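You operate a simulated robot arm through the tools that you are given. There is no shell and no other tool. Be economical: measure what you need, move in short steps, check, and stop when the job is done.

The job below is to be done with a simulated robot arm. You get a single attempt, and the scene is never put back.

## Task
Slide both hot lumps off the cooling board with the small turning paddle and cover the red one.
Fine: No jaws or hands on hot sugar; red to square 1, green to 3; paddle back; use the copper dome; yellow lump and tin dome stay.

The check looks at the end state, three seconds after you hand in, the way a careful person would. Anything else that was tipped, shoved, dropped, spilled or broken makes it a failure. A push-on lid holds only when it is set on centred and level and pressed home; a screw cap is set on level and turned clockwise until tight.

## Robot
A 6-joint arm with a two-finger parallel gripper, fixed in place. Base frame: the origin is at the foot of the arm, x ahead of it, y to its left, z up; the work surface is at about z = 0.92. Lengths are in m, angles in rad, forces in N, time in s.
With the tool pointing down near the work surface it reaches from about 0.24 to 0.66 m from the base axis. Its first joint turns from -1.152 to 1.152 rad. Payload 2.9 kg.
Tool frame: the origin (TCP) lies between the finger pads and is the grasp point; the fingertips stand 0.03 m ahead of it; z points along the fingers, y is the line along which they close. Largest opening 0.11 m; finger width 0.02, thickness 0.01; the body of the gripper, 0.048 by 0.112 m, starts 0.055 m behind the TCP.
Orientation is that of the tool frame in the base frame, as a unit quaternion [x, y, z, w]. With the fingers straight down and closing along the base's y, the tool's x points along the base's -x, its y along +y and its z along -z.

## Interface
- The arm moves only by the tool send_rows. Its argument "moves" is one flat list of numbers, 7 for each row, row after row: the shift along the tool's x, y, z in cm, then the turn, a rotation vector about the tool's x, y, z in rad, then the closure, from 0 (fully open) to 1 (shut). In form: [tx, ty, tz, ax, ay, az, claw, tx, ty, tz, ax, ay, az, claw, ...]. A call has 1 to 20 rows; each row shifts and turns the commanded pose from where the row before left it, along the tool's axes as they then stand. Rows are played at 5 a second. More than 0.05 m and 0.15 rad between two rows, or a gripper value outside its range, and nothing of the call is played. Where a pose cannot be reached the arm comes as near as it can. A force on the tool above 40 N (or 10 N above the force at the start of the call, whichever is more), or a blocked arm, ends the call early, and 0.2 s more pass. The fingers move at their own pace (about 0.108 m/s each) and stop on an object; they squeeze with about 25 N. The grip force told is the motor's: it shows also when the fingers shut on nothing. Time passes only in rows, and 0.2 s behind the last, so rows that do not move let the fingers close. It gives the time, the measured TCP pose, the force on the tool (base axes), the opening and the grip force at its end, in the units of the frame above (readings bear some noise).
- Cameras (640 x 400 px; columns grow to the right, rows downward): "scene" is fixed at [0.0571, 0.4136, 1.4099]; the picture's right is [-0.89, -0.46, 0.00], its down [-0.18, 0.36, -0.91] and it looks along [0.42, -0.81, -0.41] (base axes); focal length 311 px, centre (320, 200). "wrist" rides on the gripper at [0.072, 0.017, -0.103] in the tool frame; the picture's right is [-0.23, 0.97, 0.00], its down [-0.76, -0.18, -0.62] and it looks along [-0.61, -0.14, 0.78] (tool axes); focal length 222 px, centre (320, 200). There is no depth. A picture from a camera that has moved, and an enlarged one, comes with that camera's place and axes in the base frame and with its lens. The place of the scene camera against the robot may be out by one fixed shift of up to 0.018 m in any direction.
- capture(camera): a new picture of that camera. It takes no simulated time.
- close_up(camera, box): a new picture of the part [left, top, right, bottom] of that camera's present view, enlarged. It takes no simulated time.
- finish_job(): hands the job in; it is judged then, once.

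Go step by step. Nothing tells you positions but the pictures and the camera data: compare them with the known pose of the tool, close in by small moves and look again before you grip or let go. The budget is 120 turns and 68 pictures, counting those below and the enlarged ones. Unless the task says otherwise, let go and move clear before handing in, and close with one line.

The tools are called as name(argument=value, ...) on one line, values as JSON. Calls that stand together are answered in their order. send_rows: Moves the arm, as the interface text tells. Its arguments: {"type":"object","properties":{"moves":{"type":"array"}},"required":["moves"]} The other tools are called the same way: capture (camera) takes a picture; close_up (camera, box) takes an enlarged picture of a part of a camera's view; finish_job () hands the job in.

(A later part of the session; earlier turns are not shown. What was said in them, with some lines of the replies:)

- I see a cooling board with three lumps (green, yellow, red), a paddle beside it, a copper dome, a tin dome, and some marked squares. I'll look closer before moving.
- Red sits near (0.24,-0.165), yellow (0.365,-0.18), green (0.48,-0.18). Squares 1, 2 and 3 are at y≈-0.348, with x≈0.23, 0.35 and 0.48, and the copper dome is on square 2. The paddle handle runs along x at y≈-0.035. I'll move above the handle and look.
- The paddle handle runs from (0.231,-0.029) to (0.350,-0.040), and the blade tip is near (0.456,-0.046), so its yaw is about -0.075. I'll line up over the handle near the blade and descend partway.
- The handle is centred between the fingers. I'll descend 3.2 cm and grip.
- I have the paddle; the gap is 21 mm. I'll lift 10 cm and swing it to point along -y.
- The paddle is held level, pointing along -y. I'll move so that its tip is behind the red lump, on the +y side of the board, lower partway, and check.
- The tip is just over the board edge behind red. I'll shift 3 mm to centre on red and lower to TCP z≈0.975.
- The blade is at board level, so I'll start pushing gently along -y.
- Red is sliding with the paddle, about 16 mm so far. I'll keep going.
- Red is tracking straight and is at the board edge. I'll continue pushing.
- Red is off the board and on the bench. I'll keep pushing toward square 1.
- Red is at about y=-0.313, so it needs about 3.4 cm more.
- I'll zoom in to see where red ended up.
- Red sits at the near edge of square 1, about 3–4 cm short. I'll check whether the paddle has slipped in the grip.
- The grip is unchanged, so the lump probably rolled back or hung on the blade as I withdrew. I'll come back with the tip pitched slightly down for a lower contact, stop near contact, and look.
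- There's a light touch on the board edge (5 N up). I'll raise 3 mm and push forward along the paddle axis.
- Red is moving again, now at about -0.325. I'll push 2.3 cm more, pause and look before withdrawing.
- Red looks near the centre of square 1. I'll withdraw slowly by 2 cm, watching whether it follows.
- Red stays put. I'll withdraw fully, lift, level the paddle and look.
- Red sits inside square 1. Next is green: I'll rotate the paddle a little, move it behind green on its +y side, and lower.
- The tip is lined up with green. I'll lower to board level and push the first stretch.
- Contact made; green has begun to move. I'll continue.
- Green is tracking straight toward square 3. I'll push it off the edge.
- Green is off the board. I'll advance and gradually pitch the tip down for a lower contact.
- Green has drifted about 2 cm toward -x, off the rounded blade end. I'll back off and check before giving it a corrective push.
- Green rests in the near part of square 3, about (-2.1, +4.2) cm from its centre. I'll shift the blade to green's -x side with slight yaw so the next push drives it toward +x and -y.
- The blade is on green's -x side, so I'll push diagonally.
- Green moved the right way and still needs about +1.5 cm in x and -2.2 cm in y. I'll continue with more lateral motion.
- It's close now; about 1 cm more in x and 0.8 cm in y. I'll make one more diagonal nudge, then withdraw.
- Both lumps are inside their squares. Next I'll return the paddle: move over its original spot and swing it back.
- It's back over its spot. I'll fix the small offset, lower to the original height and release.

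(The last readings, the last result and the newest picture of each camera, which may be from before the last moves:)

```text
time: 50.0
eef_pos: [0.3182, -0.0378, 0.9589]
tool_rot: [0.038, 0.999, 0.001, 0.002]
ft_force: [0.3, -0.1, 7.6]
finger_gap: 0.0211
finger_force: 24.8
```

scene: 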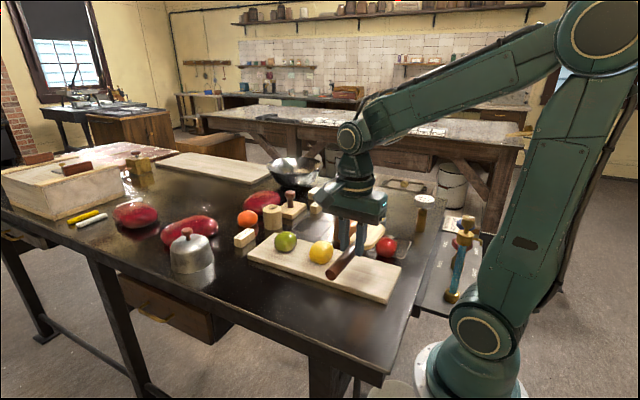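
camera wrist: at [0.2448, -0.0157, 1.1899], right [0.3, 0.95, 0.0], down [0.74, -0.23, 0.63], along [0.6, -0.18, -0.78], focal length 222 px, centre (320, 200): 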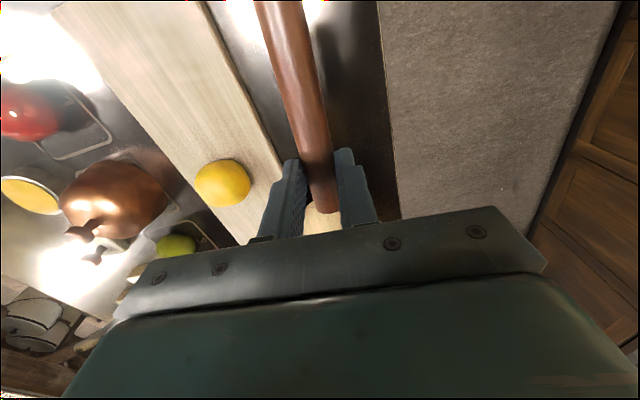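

The paddle is touching the bench (7.6 N). I'll release and rise.

send_rows(moves=[0, 0, -0.1, 0, 0, 0, 0.85, 0, 0, 0, 0, 0, 0, 0.7, 0, 0, 0, 0, 0, 0, 0.5, 0, 0, 0, 0, 0, 0, 0.5, 0, 0, -2, 0, 0, 0, 0.5, 0, 0, -4, 0, 0, 0, 0.5, 0, 0, -4.5, 0, 0, 0, 0.5, 0, 0, -4.5, 0, 0, 0, 0.5, 0, 0, -4.5, 0, 0, 0, 0.5])

capture(camera="wrist")

close_up(camera="scene", box=[220, 200, 420, 325])

```text
time: 52.0
eef_pos: [0.3163, -0.0359, 1.1559]
tool_rot: [0.037, 0.999, 0.001, 0.001]
ft_force: [-0.1, -0.6, 0.4]
finger_gap: 0.055
finger_force: 0.1
```

```text
28 pictures are left
camera wrist: at [0.2444, -0.0136, 1.2605], right [0.3, 0.95, 0.0], down [0.74, -0.23, 0.62], along [0.6, -0.19, -0.78], focal length 222 px, centre (320, 200)
```

wrist: 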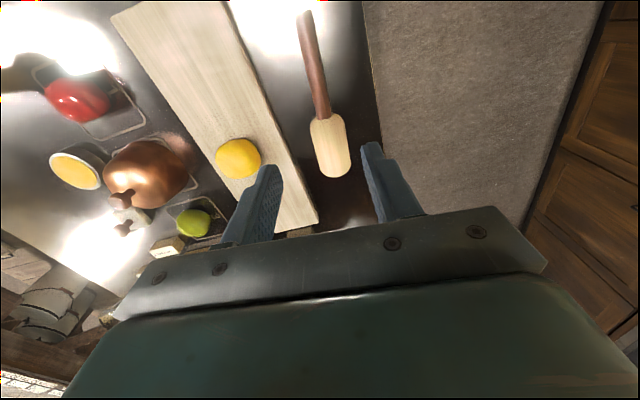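

```text
3.20 times, centred on (320, 262) of scene
camera zoom: at [0.0571, 0.4136, 1.4099], right [-0.89, -0.46, 0.0], down [-0.18, 0.36, -0.91], along [0.42, -0.81, -0.41], focal length 994 px, centre (320, 0)
```

zoom: 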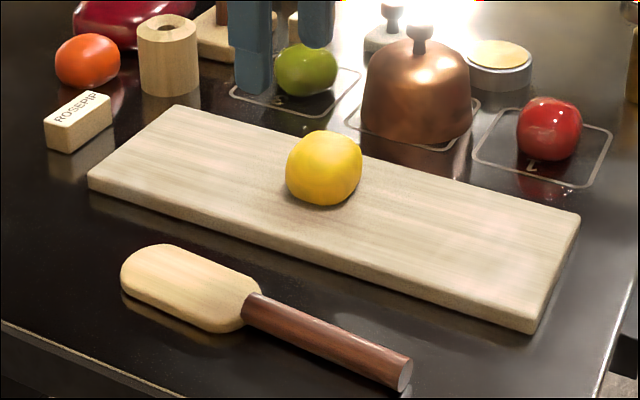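

The paddle is back in place. Next I'll go above the dome and square 1 for a top view.

send_rows(moves=[0, 0, -3, 0, 0, -0.075, 0.5, 0, -3.8, -1, 0, 0, 0, 0.4, 0, -3.8, -1, 0, 0, 0, 0.3, 0, -3.8, -1, 0, 0, 0, 0.3, 0, -3.8, -1, 0, 0, 0, 0.3, 0, -3.8, -1, 0, 0, 0, 0.3, 0, -3.8, -1, 0, 0, 0, 0.3, 0, -3.8, 0, 0, 0, 0, 0.3, 0, -3.8, 0, 0, 0, 0, 0.3, 0, 0, 0, 0, 0, 0, 0.3])

capture(camera="wrist")

```text
time: 54.2
eef_pos: [0.3154, -0.3418, 1.245]
tool_rot: [0.001, 1.0, 0.001, 0.001]
ft_force: [-0.1, 0.4, -0.1]
finger_gap: 0.0771
finger_force: 0.1
```

```text
26 pictures are left
camera wrist: at [0.2421, -0.3243, 1.3489], right [0.23, 0.97, 0.0], down [0.76, -0.18, 0.62], along [0.61, -0.14, -0.78], focal length 222 px, centre (320, 200)
```

wrist: 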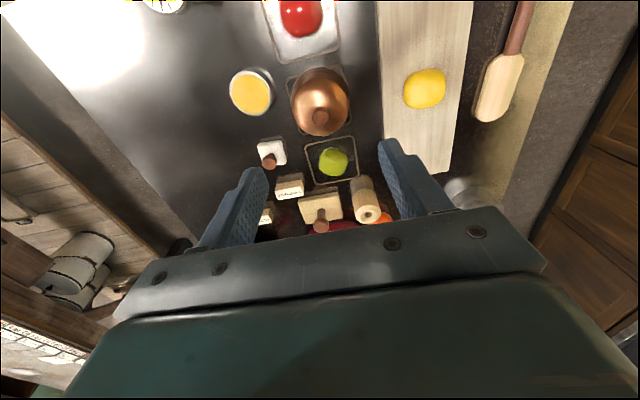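

close_up(camera="wrist", box=[240, 0, 400, 200])

```text
2.00 times, centred on (320, 100) of wrist
camera zoom: at [0.2421, -0.3243, 1.3489], right [0.23, 0.97, 0.0], down [0.76, -0.18, 0.62], along [0.61, -0.14, -0.78], focal length 444 px, centre (320, 400)
```

zoom: 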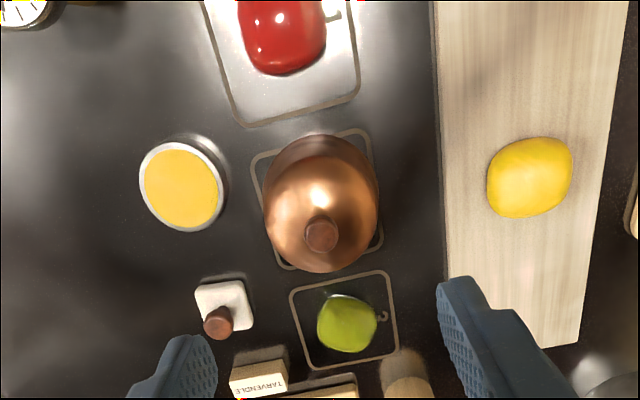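

The copper dome is near (0.351,-0.348) with its knob top at z≈1.015. I'll shift toward square 1 to measure red from above.

send_rows(moves=[4, 0, 0, 0, 0, 0, 0.3, 4, 0, 0, 0, 0, 0, 0.3, 0, 0, 0, 0, 0, 0, 0.3])

close_up(camera="wrist", box=[220, 0, 420, 160])

```text
time: 55.0
eef_pos: [0.2363, -0.3422, 1.2444]
tool_rot: [0.0, 1.0, 0.001, 0.001]
ft_force: [-0.4, 0.3, 0.4]
finger_gap: 0.077
finger_force: 0.1
```

```text
2.50 times, centred on (320, 80) of wrist
camera zoom: at [0.1624, -0.3243, 1.3487], right [0.23, 0.97, 0.0], down [0.76, -0.18, 0.62], along [0.61, -0.14, -0.78], focal length 555 px, centre (320, 500)
```

zoom: 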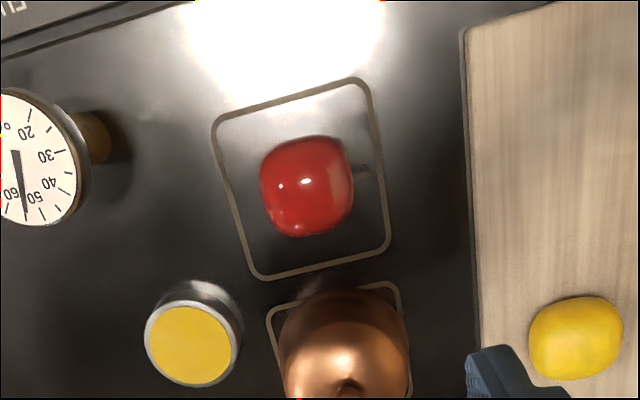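

Red is centred in square 1 at about (0.2245,-0.347). Next I'll line up above the dome knob.

send_rows(moves=[-2.87, -0.15, 3, 0, 0, 0, 0.4, -2.87, -0.15, 3, 0, 0, 0, 0.5, -2.87, -0.15, 3, 0, 0, 0, 0.5, -2.87, -0.15, 3, 0, 0, 0, 0.5, 0, 0, 2.5, 0, 0, 0, 0.5, 0, 0, 0, 0, 0, 0, 0.5])

close_up(camera="wrist", box=[200, 60, 440, 260])

close_up(camera="scene", box=[300, 170, 396, 230])

```text
time: 56.4
eef_pos: [0.3654, -0.3743, 1.1469]
tool_rot: [0.0, 1.0, 0.002, -0.001]
ft_force: [0.3, 0.1, -0.2]
finger_gap: 0.055
finger_force: 0.0
out of reach, approached as far as the arm can: row 1, 2, 3, 4, 5
```

```text
2.00 times, centred on (320, 160) of wrist
camera zoom: at [0.2925, -0.3572, 1.2513], right [0.23, 0.97, 0.0], down [0.76, -0.18, 0.62], along [0.61, -0.14, -0.78], focal length 444 px, centre (320, 280)
```

zoom: 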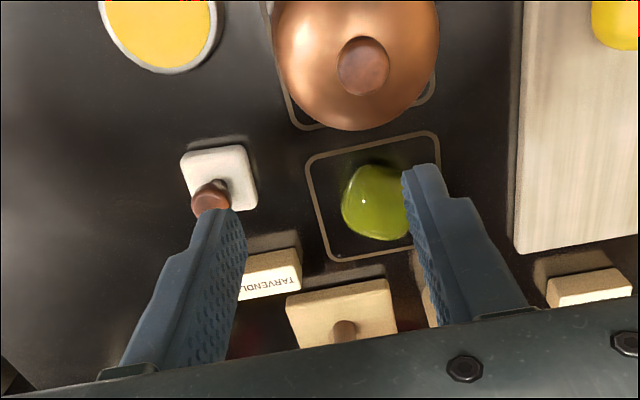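

```text
6.67 times, centred on (348, 200) of scene
camera zoom: at [0.0571, 0.4136, 1.4099], right [-0.89, -0.46, 0.0], down [-0.18, 0.36, -0.91], along [0.42, -0.81, -0.41], focal length 2071 px, centre (133, 200)
```

zoom: 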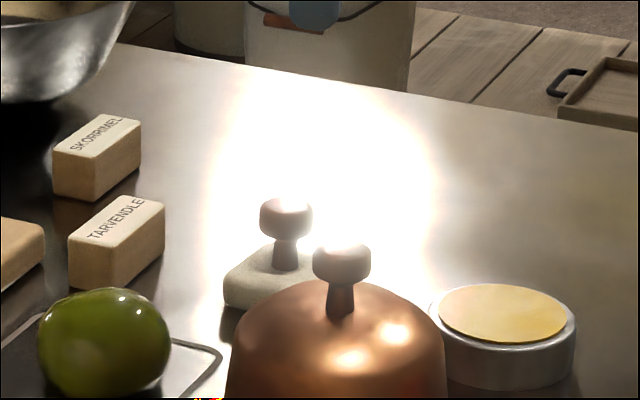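

The arm couldn't reach the last target as commanded. I'll send a hold row to see where it stands now.

send_rows(moves=[0, 0, -2, 0, 0, 0, 0.5, 0, 0, 0, 0, 0, 0, 0.5])

```text
time: 57.0
eef_pos: [0.3653, -0.3756, 1.1673]
tool_rot: [0.0, 1.0, 0.001, 0.0]
ft_force: [-0.7, 0.7, -0.9]
finger_gap: 0.0552
finger_force: 0.1
```

The command follows the achieved pose. I'll correct laterally to (0.351,-0.348) and then descend in small steps.

send_rows(moves=[0.7, 1.38, 0, 0, 0, 0, 0.5, 0.7, 1.38, 0, 0, 0, 0, 0.5, 0, 0, 0, 0, 0, 0, 0.5])

```text
time: 57.8
eef_pos: [0.3546, -0.3494, 1.1721]
tool_rot: [0.0, 1.0, 0.002, 0.0]
ft_force: [-0.5, 0.3, 0.1]
finger_gap: 0.0552
finger_force: 0.0
out of reach, approached as far as the arm can: row 2
```

Something about the arm's configuration limits reach here, so I'll look at the whole arm.

capture(camera="scene")

```text
21 pictures are left
```

scene: 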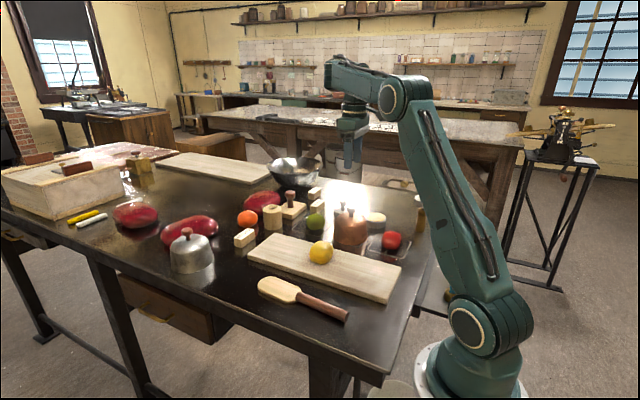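

The elbow looks normal, but this tool yaw relative to the base angle may be what hits a limit. The dome is round, so I'll raise a bit, turn the tool in line with the arm (yaw -0.78) and try again.

send_rows(moves=[0, 0, -3, 0, 0, 0, 0.5, 0, 0, 0, 0, 0, 0.13, 0.5, 0, 0, 0, 0, 0, 0.13, 0.5, 0, 0, 0, 0, 0, 0.13, 0.5, 0, 0, 0, 0, 0, 0.13, 0.5, 0, 0, 0, 0, 0, 0.13, 0.5, 0, 0, 0, 0, 0, 0.13, 0.5, 0, 0, 2, 0, 0, 0, 0.5, 0, 0, 2, 0, 0, 0, 0.5, 0, 0, 2, 0, 0, 0, 0.5, 0, 0, 1, 0, 0, 0, 0.5])

```text
time: 60.2
eef_pos: [0.3691, -0.363, 1.1526]
tool_rot: [0.381, 0.925, 0.001, -0.001]
ft_force: [0.3, -0.1, -1.1]
finger_gap: 0.0549
finger_force: 0.0
out of reach, approached as far as the arm can: row 9, 10, 11
```

Even aligned, the arm stops at the same radius and height boundary, which looks like the arm's branch rather than true reach. I'll go back over the area near the green pushes, where low poses worked, and come in from there at low height.

send_rows(moves=[2.1, 3.54, 0, 0, 0, 0, 0.5, 2.1, 3.54, 0, 0, 0, 0, 0.5, 2.1, 3.54, 0, 0, 0, 0, 0.5, 2.1, 3.54, 0, 0, 0, 0, 0.5, 2.1, 3.54, 0, 0, 0, 0, 0.5, 2.1, 3.54, 0, 0, 0, 0, 0.5, 2.1, 3.54, 0, 0, 0, 0, 0.5, 0, 0, 3, 0, 0, 0, 0.5, 0, 0, 3, 0, 0, 0, 0.5])

capture(camera="scene")

```text
time: 62.2
eef_pos: [0.4926, -0.1067, 1.1655]
tool_rot: [0.38, 0.925, 0.001, 0.0]
ft_force: [0.4, 0.4, 0.6]
finger_gap: 0.0551
finger_force: 0.1
out of reach, approached as far as the arm can: row 1, 2, 3, 4, 5, 7, 8, 9
```

```text
20 pictures are left
```

scene: 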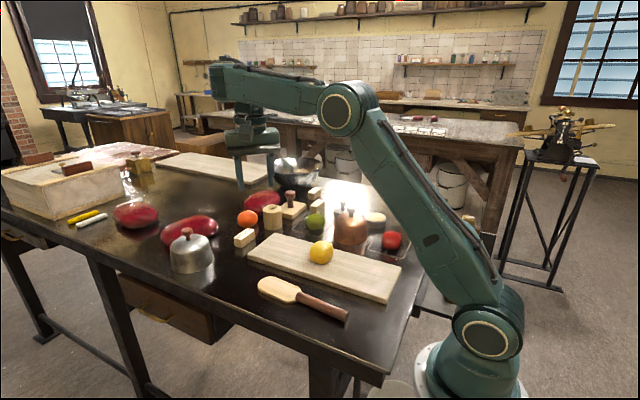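

The wrist looks to have taken a different configuration, with the forearm over-reaching past the tool. I'll zoom in to understand it.

close_up(camera="scene", box=[190, 40, 430, 200])

```text
2.50 times, centred on (310, 120) of scene
camera zoom: at [0.0571, 0.4136, 1.4099], right [-0.89, -0.46, 0.0], down [-0.18, 0.36, -0.91], along [0.42, -0.81, -0.41], focal length 776 px, centre (345, 400)
```

zoom: 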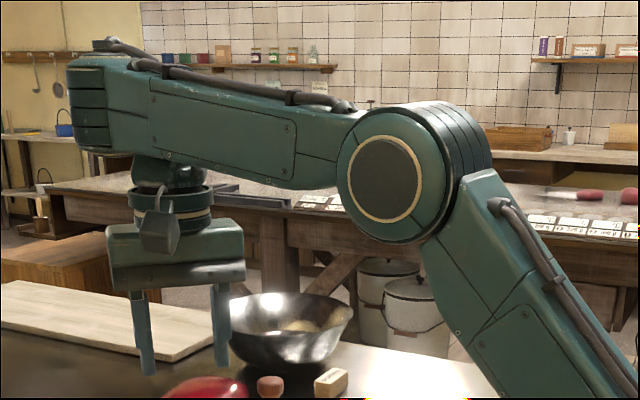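

I'll test whether turning to the yaw used for the green push (about -1.5) frees the descent here.

send_rows(moves=[0, 0, 0, 0, 0, 0.144, 0.5, 0, 0, 0, 0, 0, 0.144, 0.5, 0, 0, 0, 0, 0, 0.144, 0.5, 0, 0, 0, 0, 0, 0.144, 0.5, 0, 0, 0, 0, 0, 0.144, 0.5, 0, 0, 2, 0, 0, 0, 0.5, 0, 0, 2, 0, 0, 0, 0.5])

```text
time: 63.8
eef_pos: [0.5125, -0.109, 1.1472]
tool_rot: [0.682, 0.731, 0.0, 0.0]
ft_force: [-0.2, 1.1, -0.3]
finger_gap: 0.0549
finger_force: 0.0
out of reach, approached as far as the arm can: row 6, 7
```

Yaw isn't the cause. The wrist seems to be on a branch that can't fold. The start-pose route to the paddle worked earlier, so I'll go back to the start pose and repeat that same path.

send_rows(moves=[0, 0, -3.4, 0, 0, -0.15, 0.5, 0, 0, -3.4, 0, 0, -0.15, 0.5, 0, 0, -3.4, 0, 0, -0.15, 0.5, 0, 0, -3.4, 0, 0, -0.15, 0.5, 0, 0, -3.4, 0, 0, -0.15, 0.5, 0, 0, 0, 0, 0, -0.15, 0.5, 0, 0, 0, 0, 0, -0.15, 0.5, 0, 0, 0, 0, 0, -0.15, 0.5, 0, 0, 0, 0, 0, -0.15, 0.5, 0, 0, 0, 0, 0, -0.15, 0.5, 3.56, -2.23, 0, 0, 0, 0, 0.5, 3.56, -2.23, 0, 0, 0, 0, 0.5, 3.56, -2.23, 0, 0, 0, 0, 0.5, 3.56, -2.23, 0, 0, 0, 0, 0.5, 3.56, -2.23, 0, 0, 0, 0, 0.5, 3.56, -2.23, 0, 0, 0, 0, 0.5, 3.56, -2.23, 0, 0, 0, 0, 0.5, 3.56, -2.23, 0, 0, 0, 0, 0.5])

capture(camera="scene")

```text
time: 65.7
eef_pos: [0.4994, -0.1086, 1.3012]
tool_rot: [0.154, 0.988, 0.002, 0.006]
ft_force: [3.0, -2.0, -5.0]
finger_gap: 0.0554
finger_force: 0.2
out of reach, approached as far as the arm can: row 5
stopped in row 9: the force on the tool passed its limit (the readings are from after the stop); the commanded pose is now the measured one
```

```text
18 pictures are left
```

scene: 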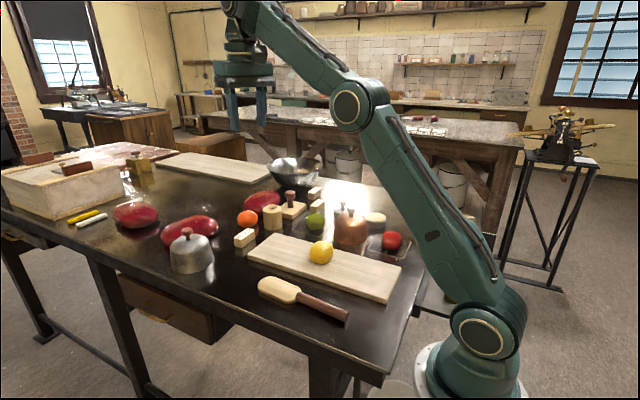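

An inertial jerk stopped the move, but nothing was touched. I'll continue to the start pose more slowly.

send_rows(moves=[0, 0, 0, 0, 0, -0.1, 0.5, 0, 0, 0, 0, 0, -0.1, 0.5, 0, 0, 0, 0, 0, -0.109, 0.5, 2.27, -1.49, 0, 0, 0, 0, 0.5, 2.27, -1.49, 0, 0, 0, 0, 0.5, 2.27, -1.49, 0, 0, 0, 0, 0.5, 2.27, -1.49, 0, 0, 0, 0, 0.5, 2.27, -1.49, 0, 0, 0, 0, 0.5, 2.27, -1.49, 0, 0, 0, 0, 0.5, 2.27, -1.49, 0, 0, 0, 0, 0.5, 2.27, -1.49, 0, 0, 0, 0, 0.5, 2.27, -1.49, 0, 0, 0, 0, 0.5, 2.27, -1.49, 0, 0, 0, 0, 0.5, 2.27, -1.49, 0, 0, 0, 0, 0.5, 2.27, -1.49, 0, 0, 0, 0, 0.5])

capture(camera="scene")

```text
time: 66.0
eef_pos: [0.5, -0.1073, 1.2996]
tool_rot: [0.145, 0.989, 0.002, 0.009]
ft_force: [5.3, -0.5, -5.4]
finger_gap: 0.055
finger_force: 0.2
stopped in row 1: the force on the tool passed its limit (the readings are from after the stop); the commanded pose is now the measured one
```

```text
17 pictures are left
```

scene: 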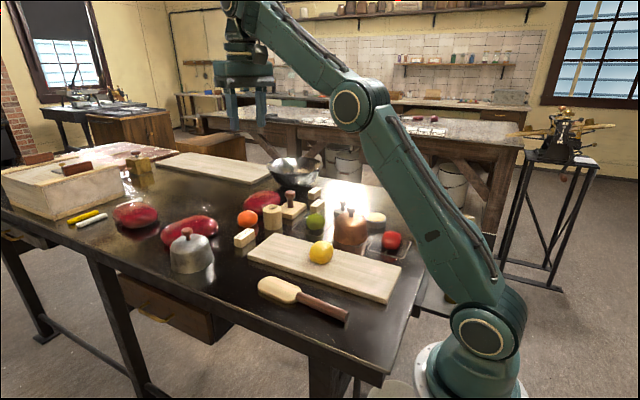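

Probably the wrist camera is rubbing the steep forearm. I'll rotate back a bit, lower to z≈1.2, then turn.

send_rows(moves=[0, 0, 0, 0, 0, 0.08, 0.5, 0, 0, 0, 0, 0, 0.08, 0.5, 1, 0, 2.5, 0, 0, 0, 0.5, 1, 0, 2.5, 0, 0, 0, 0.5, 1, 0, 2.5, 0, 0, 0, 0.5, 0, 0, 2, 0, 0, 0, 0.5, 0, 0, 0, 0, 0, 0, 0.5])

```text
time: 67.6
eef_pos: [0.4776, -0.0963, 1.2119]
tool_rot: [0.225, 0.974, 0.004, 0.01]
ft_force: [0.1, -0.7, -0.3]
finger_gap: 0.055
finger_force: 0.1
out of reach, approached as far as the arm can: row 6
```

send_rows(moves=[0, 0, -1, 0, 0, 0, 0.5, 0, 0, 0, 0, 0, -0.092, 0.5, 0, 0, 0, 0, 0, -0.092, 0.5, 0, 0, 0, 0, 0, -0.092, 0.5, 0, 0, 0, 0, 0, -0.092, 0.5, 0, 0, 0, 0, 0, -0.09, 0.5, 0, 0, 0, 0, 0, 0, 0.5])

```text
time: 69.2
eef_pos: [0.4794, -0.0976, 1.2183]
tool_rot: [-0.003, 1.0, 0.001, 0.009]
ft_force: [-0.6, 0.5, 1.3]
finger_gap: 0.0553
finger_force: 0.1
out of reach, approached as far as the arm can: row 1
```

The turn worked. Next is the start pose.

send_rows(moves=[0, 0, -1, 0, 0.018, 0, 0.5, 2.52, -1.9, -0.87, 0, 0, 0, 0.5, 2.52, -1.9, -0.87, 0, 0, 0, 0.5, 2.52, -1.9, -0.87, 0, 0, 0, 0.5, 2.52, -1.9, -0.87, 0, 0, 0, 0.5, 2.52, -1.9, -0.87, 0, 0, 0, 0.5, 2.52, -1.9, -0.87, 0, 0, 0, 0.5, 2.52, -1.9, -0.87, 0, 0, 0, 0.5, 2.52, -1.9, -0.87, 0, 0, 0, 0.5, 2.52, -1.9, -0.87, 0, 0, 0, 0.5, 2.52, -1.9, -0.87, 0, 0, 0, 0.5, 0, 0, 0, 0, 0, 0, 0.5])

capture(camera="scene")

```text
time: 71.8
eef_pos: [0.228, -0.289, 1.3103]
tool_rot: [-0.004, 1.0, 0.001, 0.001]
ft_force: [0.3, -0.7, 0.1]
finger_gap: 0.0554
finger_force: 0.1
out of reach, approached as far as the arm can: row 1
```

```text
16 pictures are left
```

scene: 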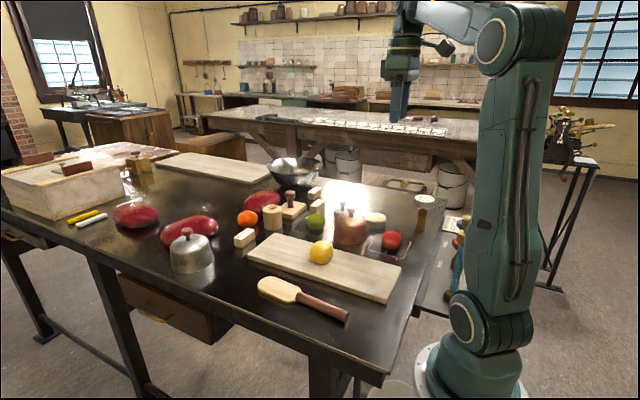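

This matches the start picture. I'll repeat the original path toward the paddle side.

send_rows(moves=[-0.9, 3.15, 2, 0, 0, 0, 0.5, -0.9, 3.15, 2, 0, 0, 0, 0.5, -0.9, 3.15, 2, 0, 0, 0, 0.5, -0.9, 3.15, 2, 0, 0, 0, 0.5, -0.9, 3.15, 2, 0, 0, 0, 0.5, -0.9, 3.15, 2, 0, 0, 0, 0.5, -0.9, 3.15, 2, 0, 0, 0, 0.5, -0.9, 3.15, 2, 0, 0, 0, 0.5])

```text
time: 73.6
eef_pos: [0.3007, -0.0371, 1.1487]
tool_rot: [-0.003, 1.0, 0.0, 0.001]
ft_force: [-0.3, -0.7, 0.6]
finger_gap: 0.0551
finger_force: 0.0
```

Reached cleanly. I'll travel at this low height straight to above the dome.

send_rows(moves=[-0.56, -3.45, 0.33, 0, 0, 0, 0.5, -0.56, -3.45, 0.33, 0, 0, 0, 0.5, -0.56, -3.45, 0.33, 0, 0, 0, 0.5, -0.56, -3.45, 0.33, 0, 0, 0, 0.5, -0.56, -3.45, 0.33, 0, 0, 0, 0.5, -0.56, -3.45, 0.33, 0, 0, 0, 0.5, -0.56, -3.45, 0.33, 0, 0, 0, 0.5, -0.56, -3.45, 0.33, 0, 0, 0, 0.5, -0.56, -3.45, 0.33, 0, 0, 0, 0.5, 0, 0, 0, 0, 0, 0, 0.5])

close_up(camera="wrist", box=[200, 60, 440, 260])

```text
time: 75.8
eef_pos: [0.3507, -0.3466, 1.1197]
tool_rot: [-0.003, 1.0, 0.001, 0.001]
ft_force: [0.9, 0.5, -0.1]
finger_gap: 0.0549
finger_force: 0.0
```

```text
2.00 times, centred on (320, 160) of wrist
camera zoom: at [0.2774, -0.3292, 1.2245], right [0.22, 0.98, 0.0], down [0.76, -0.17, 0.62], along [0.61, -0.14, -0.78], focal length 444 px, centre (320, 280)
```

zoom: 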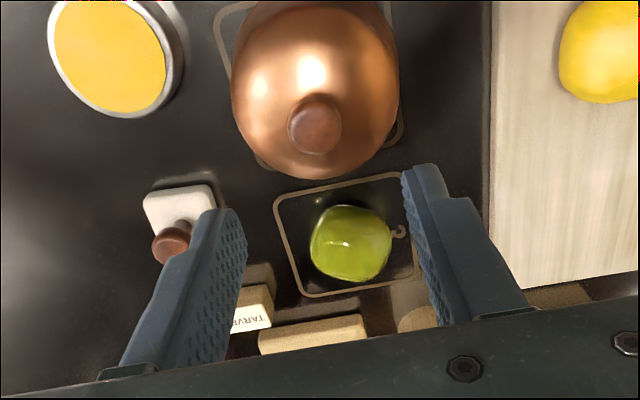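

I'm centred over the knob and reach is fine here. I'll descend in steps and check the finger height against the knob.

send_rows(moves=[0, -0.1, 3, 0, 0, 0, 0.5, 0, 0, 3, 0, 0, 0, 0.5, 0, 0, 2, 0, 0, 0, 0.5, 0, 0, 0.7, 0, 0, 0, 0.5, 0, 0, 0, 0, 0, 0, 0.5])

close_up(camera="scene", box=[300, 180, 412, 250])

```text
time: 77.0
eef_pos: [0.3528, -0.3471, 1.033]
tool_rot: [-0.004, 1.0, 0.001, 0.002]
ft_force: [-0.7, 0.7, 0.3]
finger_gap: 0.0552
finger_force: 0.1
```

```text
5.71 times, centred on (356, 215) of scene
camera zoom: at [0.0571, 0.4136, 1.4099], right [-0.89, -0.46, 0.0], down [-0.18, 0.36, -0.91], along [0.42, -0.81, -0.41], focal length 1775 px, centre (114, 114)
```

zoom: 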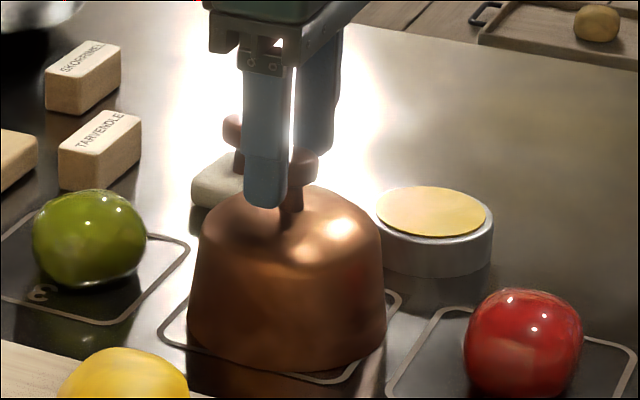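

The knob lies between the fingers, about 3 mm toward -x. I'll shift, lower 0.7 cm and close.

send_rows(moves=[0.25, 0, 0.7, 0, 0, 0, 0.5, 0, 0, 0, 0, 0, 0, 0.65, 0, 0, 0, 0, 0, 0, 0.8, 0, 0, 0, 0, 0, 0, 1, 0, 0, 0, 0, 0, 0, 1, 0, 0, 0, 0, 0, 0, 1])

close_up(camera="scene", box=[300, 180, 412, 250])

```text
time: 78.4
eef_pos: [0.3496, -0.3472, 1.0265]
tool_rot: [-0.004, 1.0, 0.0, 0.001]
ft_force: [0.5, 0.1, -0.2]
finger_gap: 0.0249
finger_force: 24.7
```

```text
5.71 times, centred on (356, 215) of scene
camera zoom: at [0.0572, 0.4136, 1.41], right [-0.89, -0.46, 0.0], down [-0.18, 0.36, -0.91], along [0.42, -0.81, -0.41], focal length 1775 px, centre (114, 114)
```

zoom: 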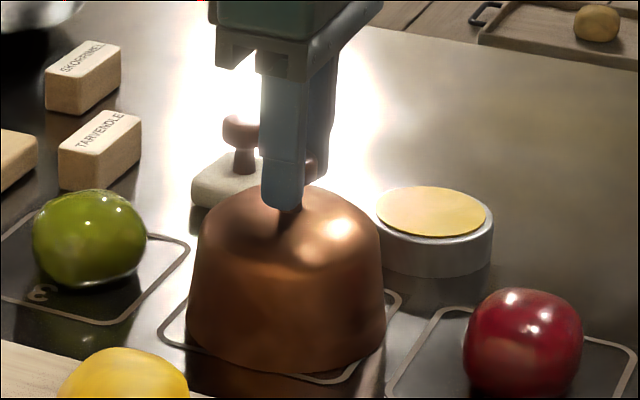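

The knob is gripped (25 mm). I'll lift the dome 9 cm and start moving toward square 1 in small steps, watching reach.

send_rows(moves=[0, 0, -1, 0, 0, 0, 1, 0, 0, -2.5, 0, 0, 0, 1, 0, 0, -2.5, 0, 0, 0, 1, 0, 0, -2.5, 0, 0, 0, 1, 1.5, 0, 0, 0, 0, 0, 1, 1.5, 0, 0, 0, 0, 0, 1])

close_up(camera="scene", box=[280, 140, 440, 260])

```text
time: 79.8
eef_pos: [0.3196, -0.3468, 1.1124]
tool_rot: [-0.003, 1.0, 0.0, 0.001]
ft_force: [-0.1, 0.7, -1.4]
finger_gap: 0.025
finger_force: 25.0
```

```text
3.33 times, centred on (360, 200) of scene
camera zoom: at [0.0571, 0.4136, 1.41], right [-0.89, -0.46, 0.0], down [-0.18, 0.36, -0.91], along [0.42, -0.81, -0.41], focal length 1035 px, centre (187, 200)
```

zoom: 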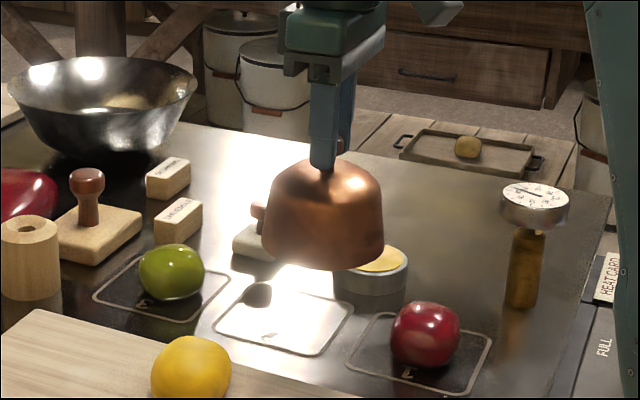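

The dome hangs level. I'll continue toward (0.2245,-0.347).

send_rows(moves=[1.5, 0, 0, 0, 0, 0, 1, 1.5, 0, 0, 0, 0, 0, 1, 1.5, 0, 0, 0, 0, 0, 1])

```text
time: 80.6
eef_pos: [0.2739, -0.3469, 1.111]
tool_rot: [-0.003, 1.0, 0.001, 0.001]
ft_force: [0.5, -0.6, -0.4]
finger_gap: 0.0247
finger_force: 24.6
```

send_rows(moves=[1, 0, 0, 0, 0, 0, 1, 1, 0, 0, 0, 0, 0, 1])

```text
time: 81.2
eef_pos: [0.2538, -0.3477, 1.1113]
tool_rot: [-0.004, 1.0, 0.001, 0.0]
ft_force: [0.2, -0.3, -1.3]
finger_gap: 0.0249
finger_force: 25.4
```

send_rows(moves=[0.8, 0, 0, 0, 0, 0, 1, 0.8, 0, 0, 0, 0, 0, 1])

capture(camera="scene")

```text
time: 81.8
eef_pos: [0.2377, -0.3465, 1.1114]
tool_rot: [-0.003, 1.0, 0.001, 0.0]
ft_force: [0.3, 0.6, -0.6]
finger_gap: 0.0247
finger_force: 25.1
```

```text
11 pictures are left
```

scene: 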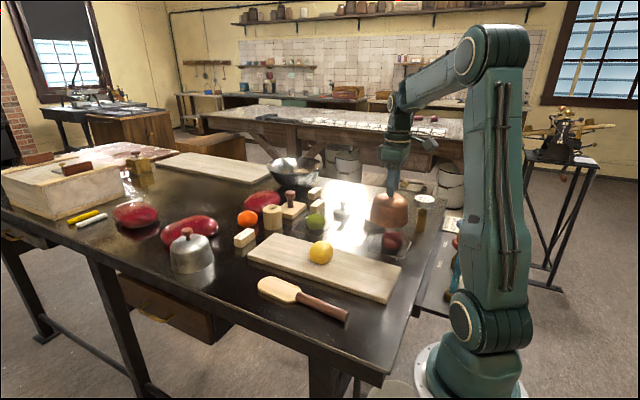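

The arm is still in its good configuration. I'll do the last 1.3 cm, then check alignment.

send_rows(moves=[0.7, 0, 0, 0, 0, 0, 1, 0.6, 0, 0, 0, 0, 0, 1, 0, 0, 0, 0, 0, 0, 1])

close_up(camera="wrist", box=[200, 0, 440, 200])

close_up(camera="scene", box=[340, 180, 452, 270])

```text
time: 82.6
eef_pos: [0.2244, -0.3486, 1.1114]
tool_rot: [-0.003, 1.0, 0.001, 0.002]
ft_force: [0.0, -0.3, -1.0]
finger_gap: 0.0247
finger_force: 24.9
```

```text
2.00 times, centred on (320, 100) of wrist
camera zoom: at [0.1515, -0.3309, 1.2151], right [0.22, 0.98, 0.0], down [0.76, -0.17, 0.62], along [0.61, -0.14, -0.78], focal length 444 px, centre (320, 400)
```

zoom: 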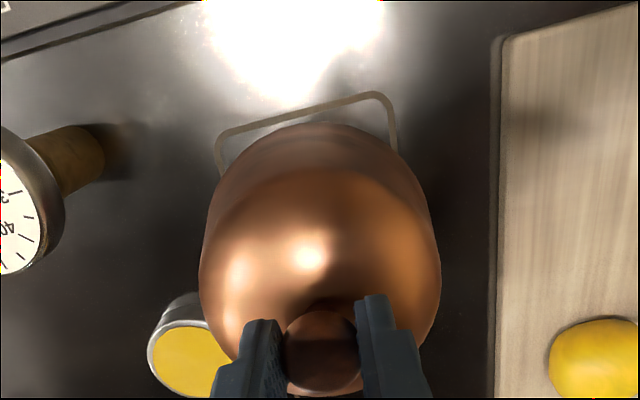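

```text
4.44 times, centred on (396, 225) of scene
camera zoom: at [0.0571, 0.4136, 1.41], right [-0.89, -0.46, 0.0], down [-0.18, 0.36, -0.91], along [0.42, -0.81, -0.41], focal length 1380 px, centre (-18, 89)
```

zoom: 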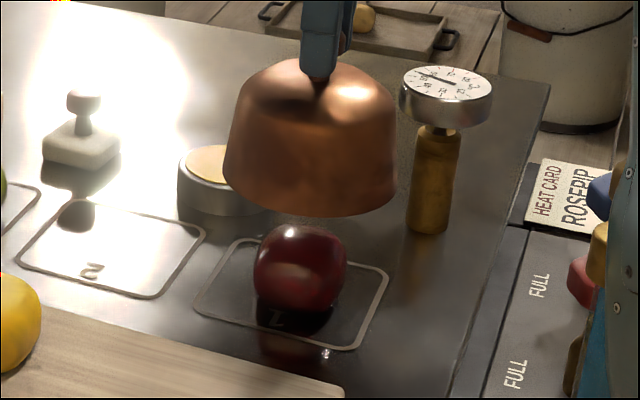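

The dome is centred over red within a few mm, with about 2 cm clearance. I'll lower it.

send_rows(moves=[0, 0.15, 2, 0, 0, 0, 1, 0, 0, 2, 0, 0, 0, 1, 0, 0, 2, 0, 0, 0, 1, 0, 0, 1.2, 0, 0, 0, 1, 0, 0, 0.6, 0, 0, 0, 1, 0, 0, 0.4, 0, 0, 0, 1, 0, 0, 0, 0, 0, 0, 1])

close_up(camera="scene", box=[340, 180, 452, 270])

```text
time: 84.2
eef_pos: [0.2259, -0.3468, 1.0285]
tool_rot: [-0.003, 1.0, 0.001, 0.001]
ft_force: [-0.4, -0.3, -2.1]
finger_gap: 0.0251
finger_force: 25.3
```

```text
4.44 times, centred on (396, 225) of scene
camera zoom: at [0.0571, 0.4136, 1.41], right [-0.89, -0.46, 0.0], down [-0.18, 0.36, -0.91], along [0.42, -0.81, -0.41], focal length 1380 px, centre (-18, 89)
```

zoom: 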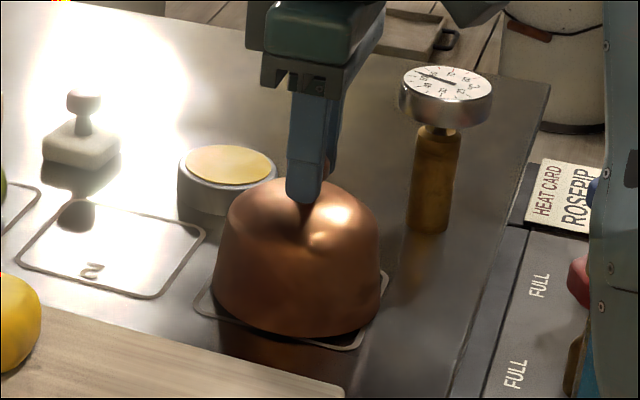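

The dome covers red on square 1. I'll lower the last 2 mm until it touches.

send_rows(moves=[0, 0, 0.15, 0, 0, 0, 1, 0, 0, 0.15, 0, 0, 0, 1, 0, 0, 0, 0, 0, 0, 1])

```text
time: 85.0
eef_pos: [0.2247, -0.3459, 1.0265]
tool_rot: [-0.003, 1.0, 0.0, 0.001]
ft_force: [-0.4, -1.1, 4.3]
finger_gap: 0.0248
finger_force: 25.9
```

The dome is seated at the same height as where it started. I'll release and rise straight up.

send_rows(moves=[0, 0, -0.05, 0, 0, 0, 0.85, 0, 0, 0, 0, 0, 0, 0.7, 0, 0, 0, 0, 0, 0, 0.5, 0, 0, 0, 0, 0, 0, 0.4, 0, 0, -1.5, 0, 0, 0, 0.4, 0, 0, -3, 0, 0, 0, 0.4, 0, 0, -4, 0, 0, 0, 0.4, 0, 0, -4, 0, 0, 0, 0.4, 0, 0, -4, 0, 0, 0, 0.4])

close_up(camera="scene", box=[220, 180, 444, 320])

close_up(camera="wrist", box=[160, 0, 480, 200])

```text
time: 87.0
eef_pos: [0.2239, -0.3449, 1.1917]
tool_rot: [-0.003, 1.0, 0.001, 0.0]
ft_force: [0.4, 0.1, -0.3]
finger_gap: 0.0662
finger_force: 0.0
```

```text
2.86 times, centred on (332, 250) of scene
camera zoom: at [0.0571, 0.4136, 1.4099], right [-0.89, -0.46, 0.0], down [-0.18, 0.36, -0.91], along [0.42, -0.81, -0.41], focal length 887 px, centre (286, 57)
```

zoom: 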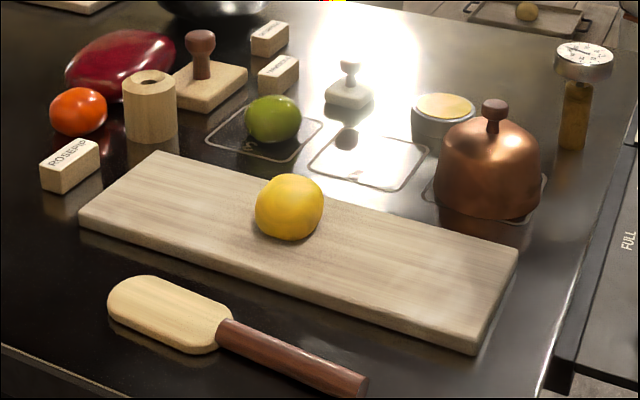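

```text
2.00 times, centred on (320, 100) of wrist
camera zoom: at [0.1505, -0.3282, 1.2957], right [0.22, 0.98, 0.0], down [0.76, -0.17, 0.62], along [0.61, -0.14, -0.78], focal length 444 px, centre (320, 400)
```

zoom: 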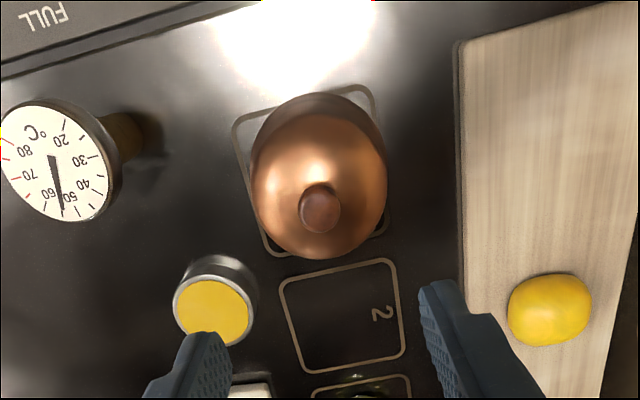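

The copper dome stands level over red on square 1, green is on square 3, the paddle is back in place, and the yellow lump and tin dome look untouched. The arm is clear, so I'm handing in.

finish_job()

```text
The job is handed in.
```

The job is handed in: red is on square 1 under the copper dome, green is on square 3, and the paddle is back in its place; the last pictures showed the yellow lump and tin dome where they started.
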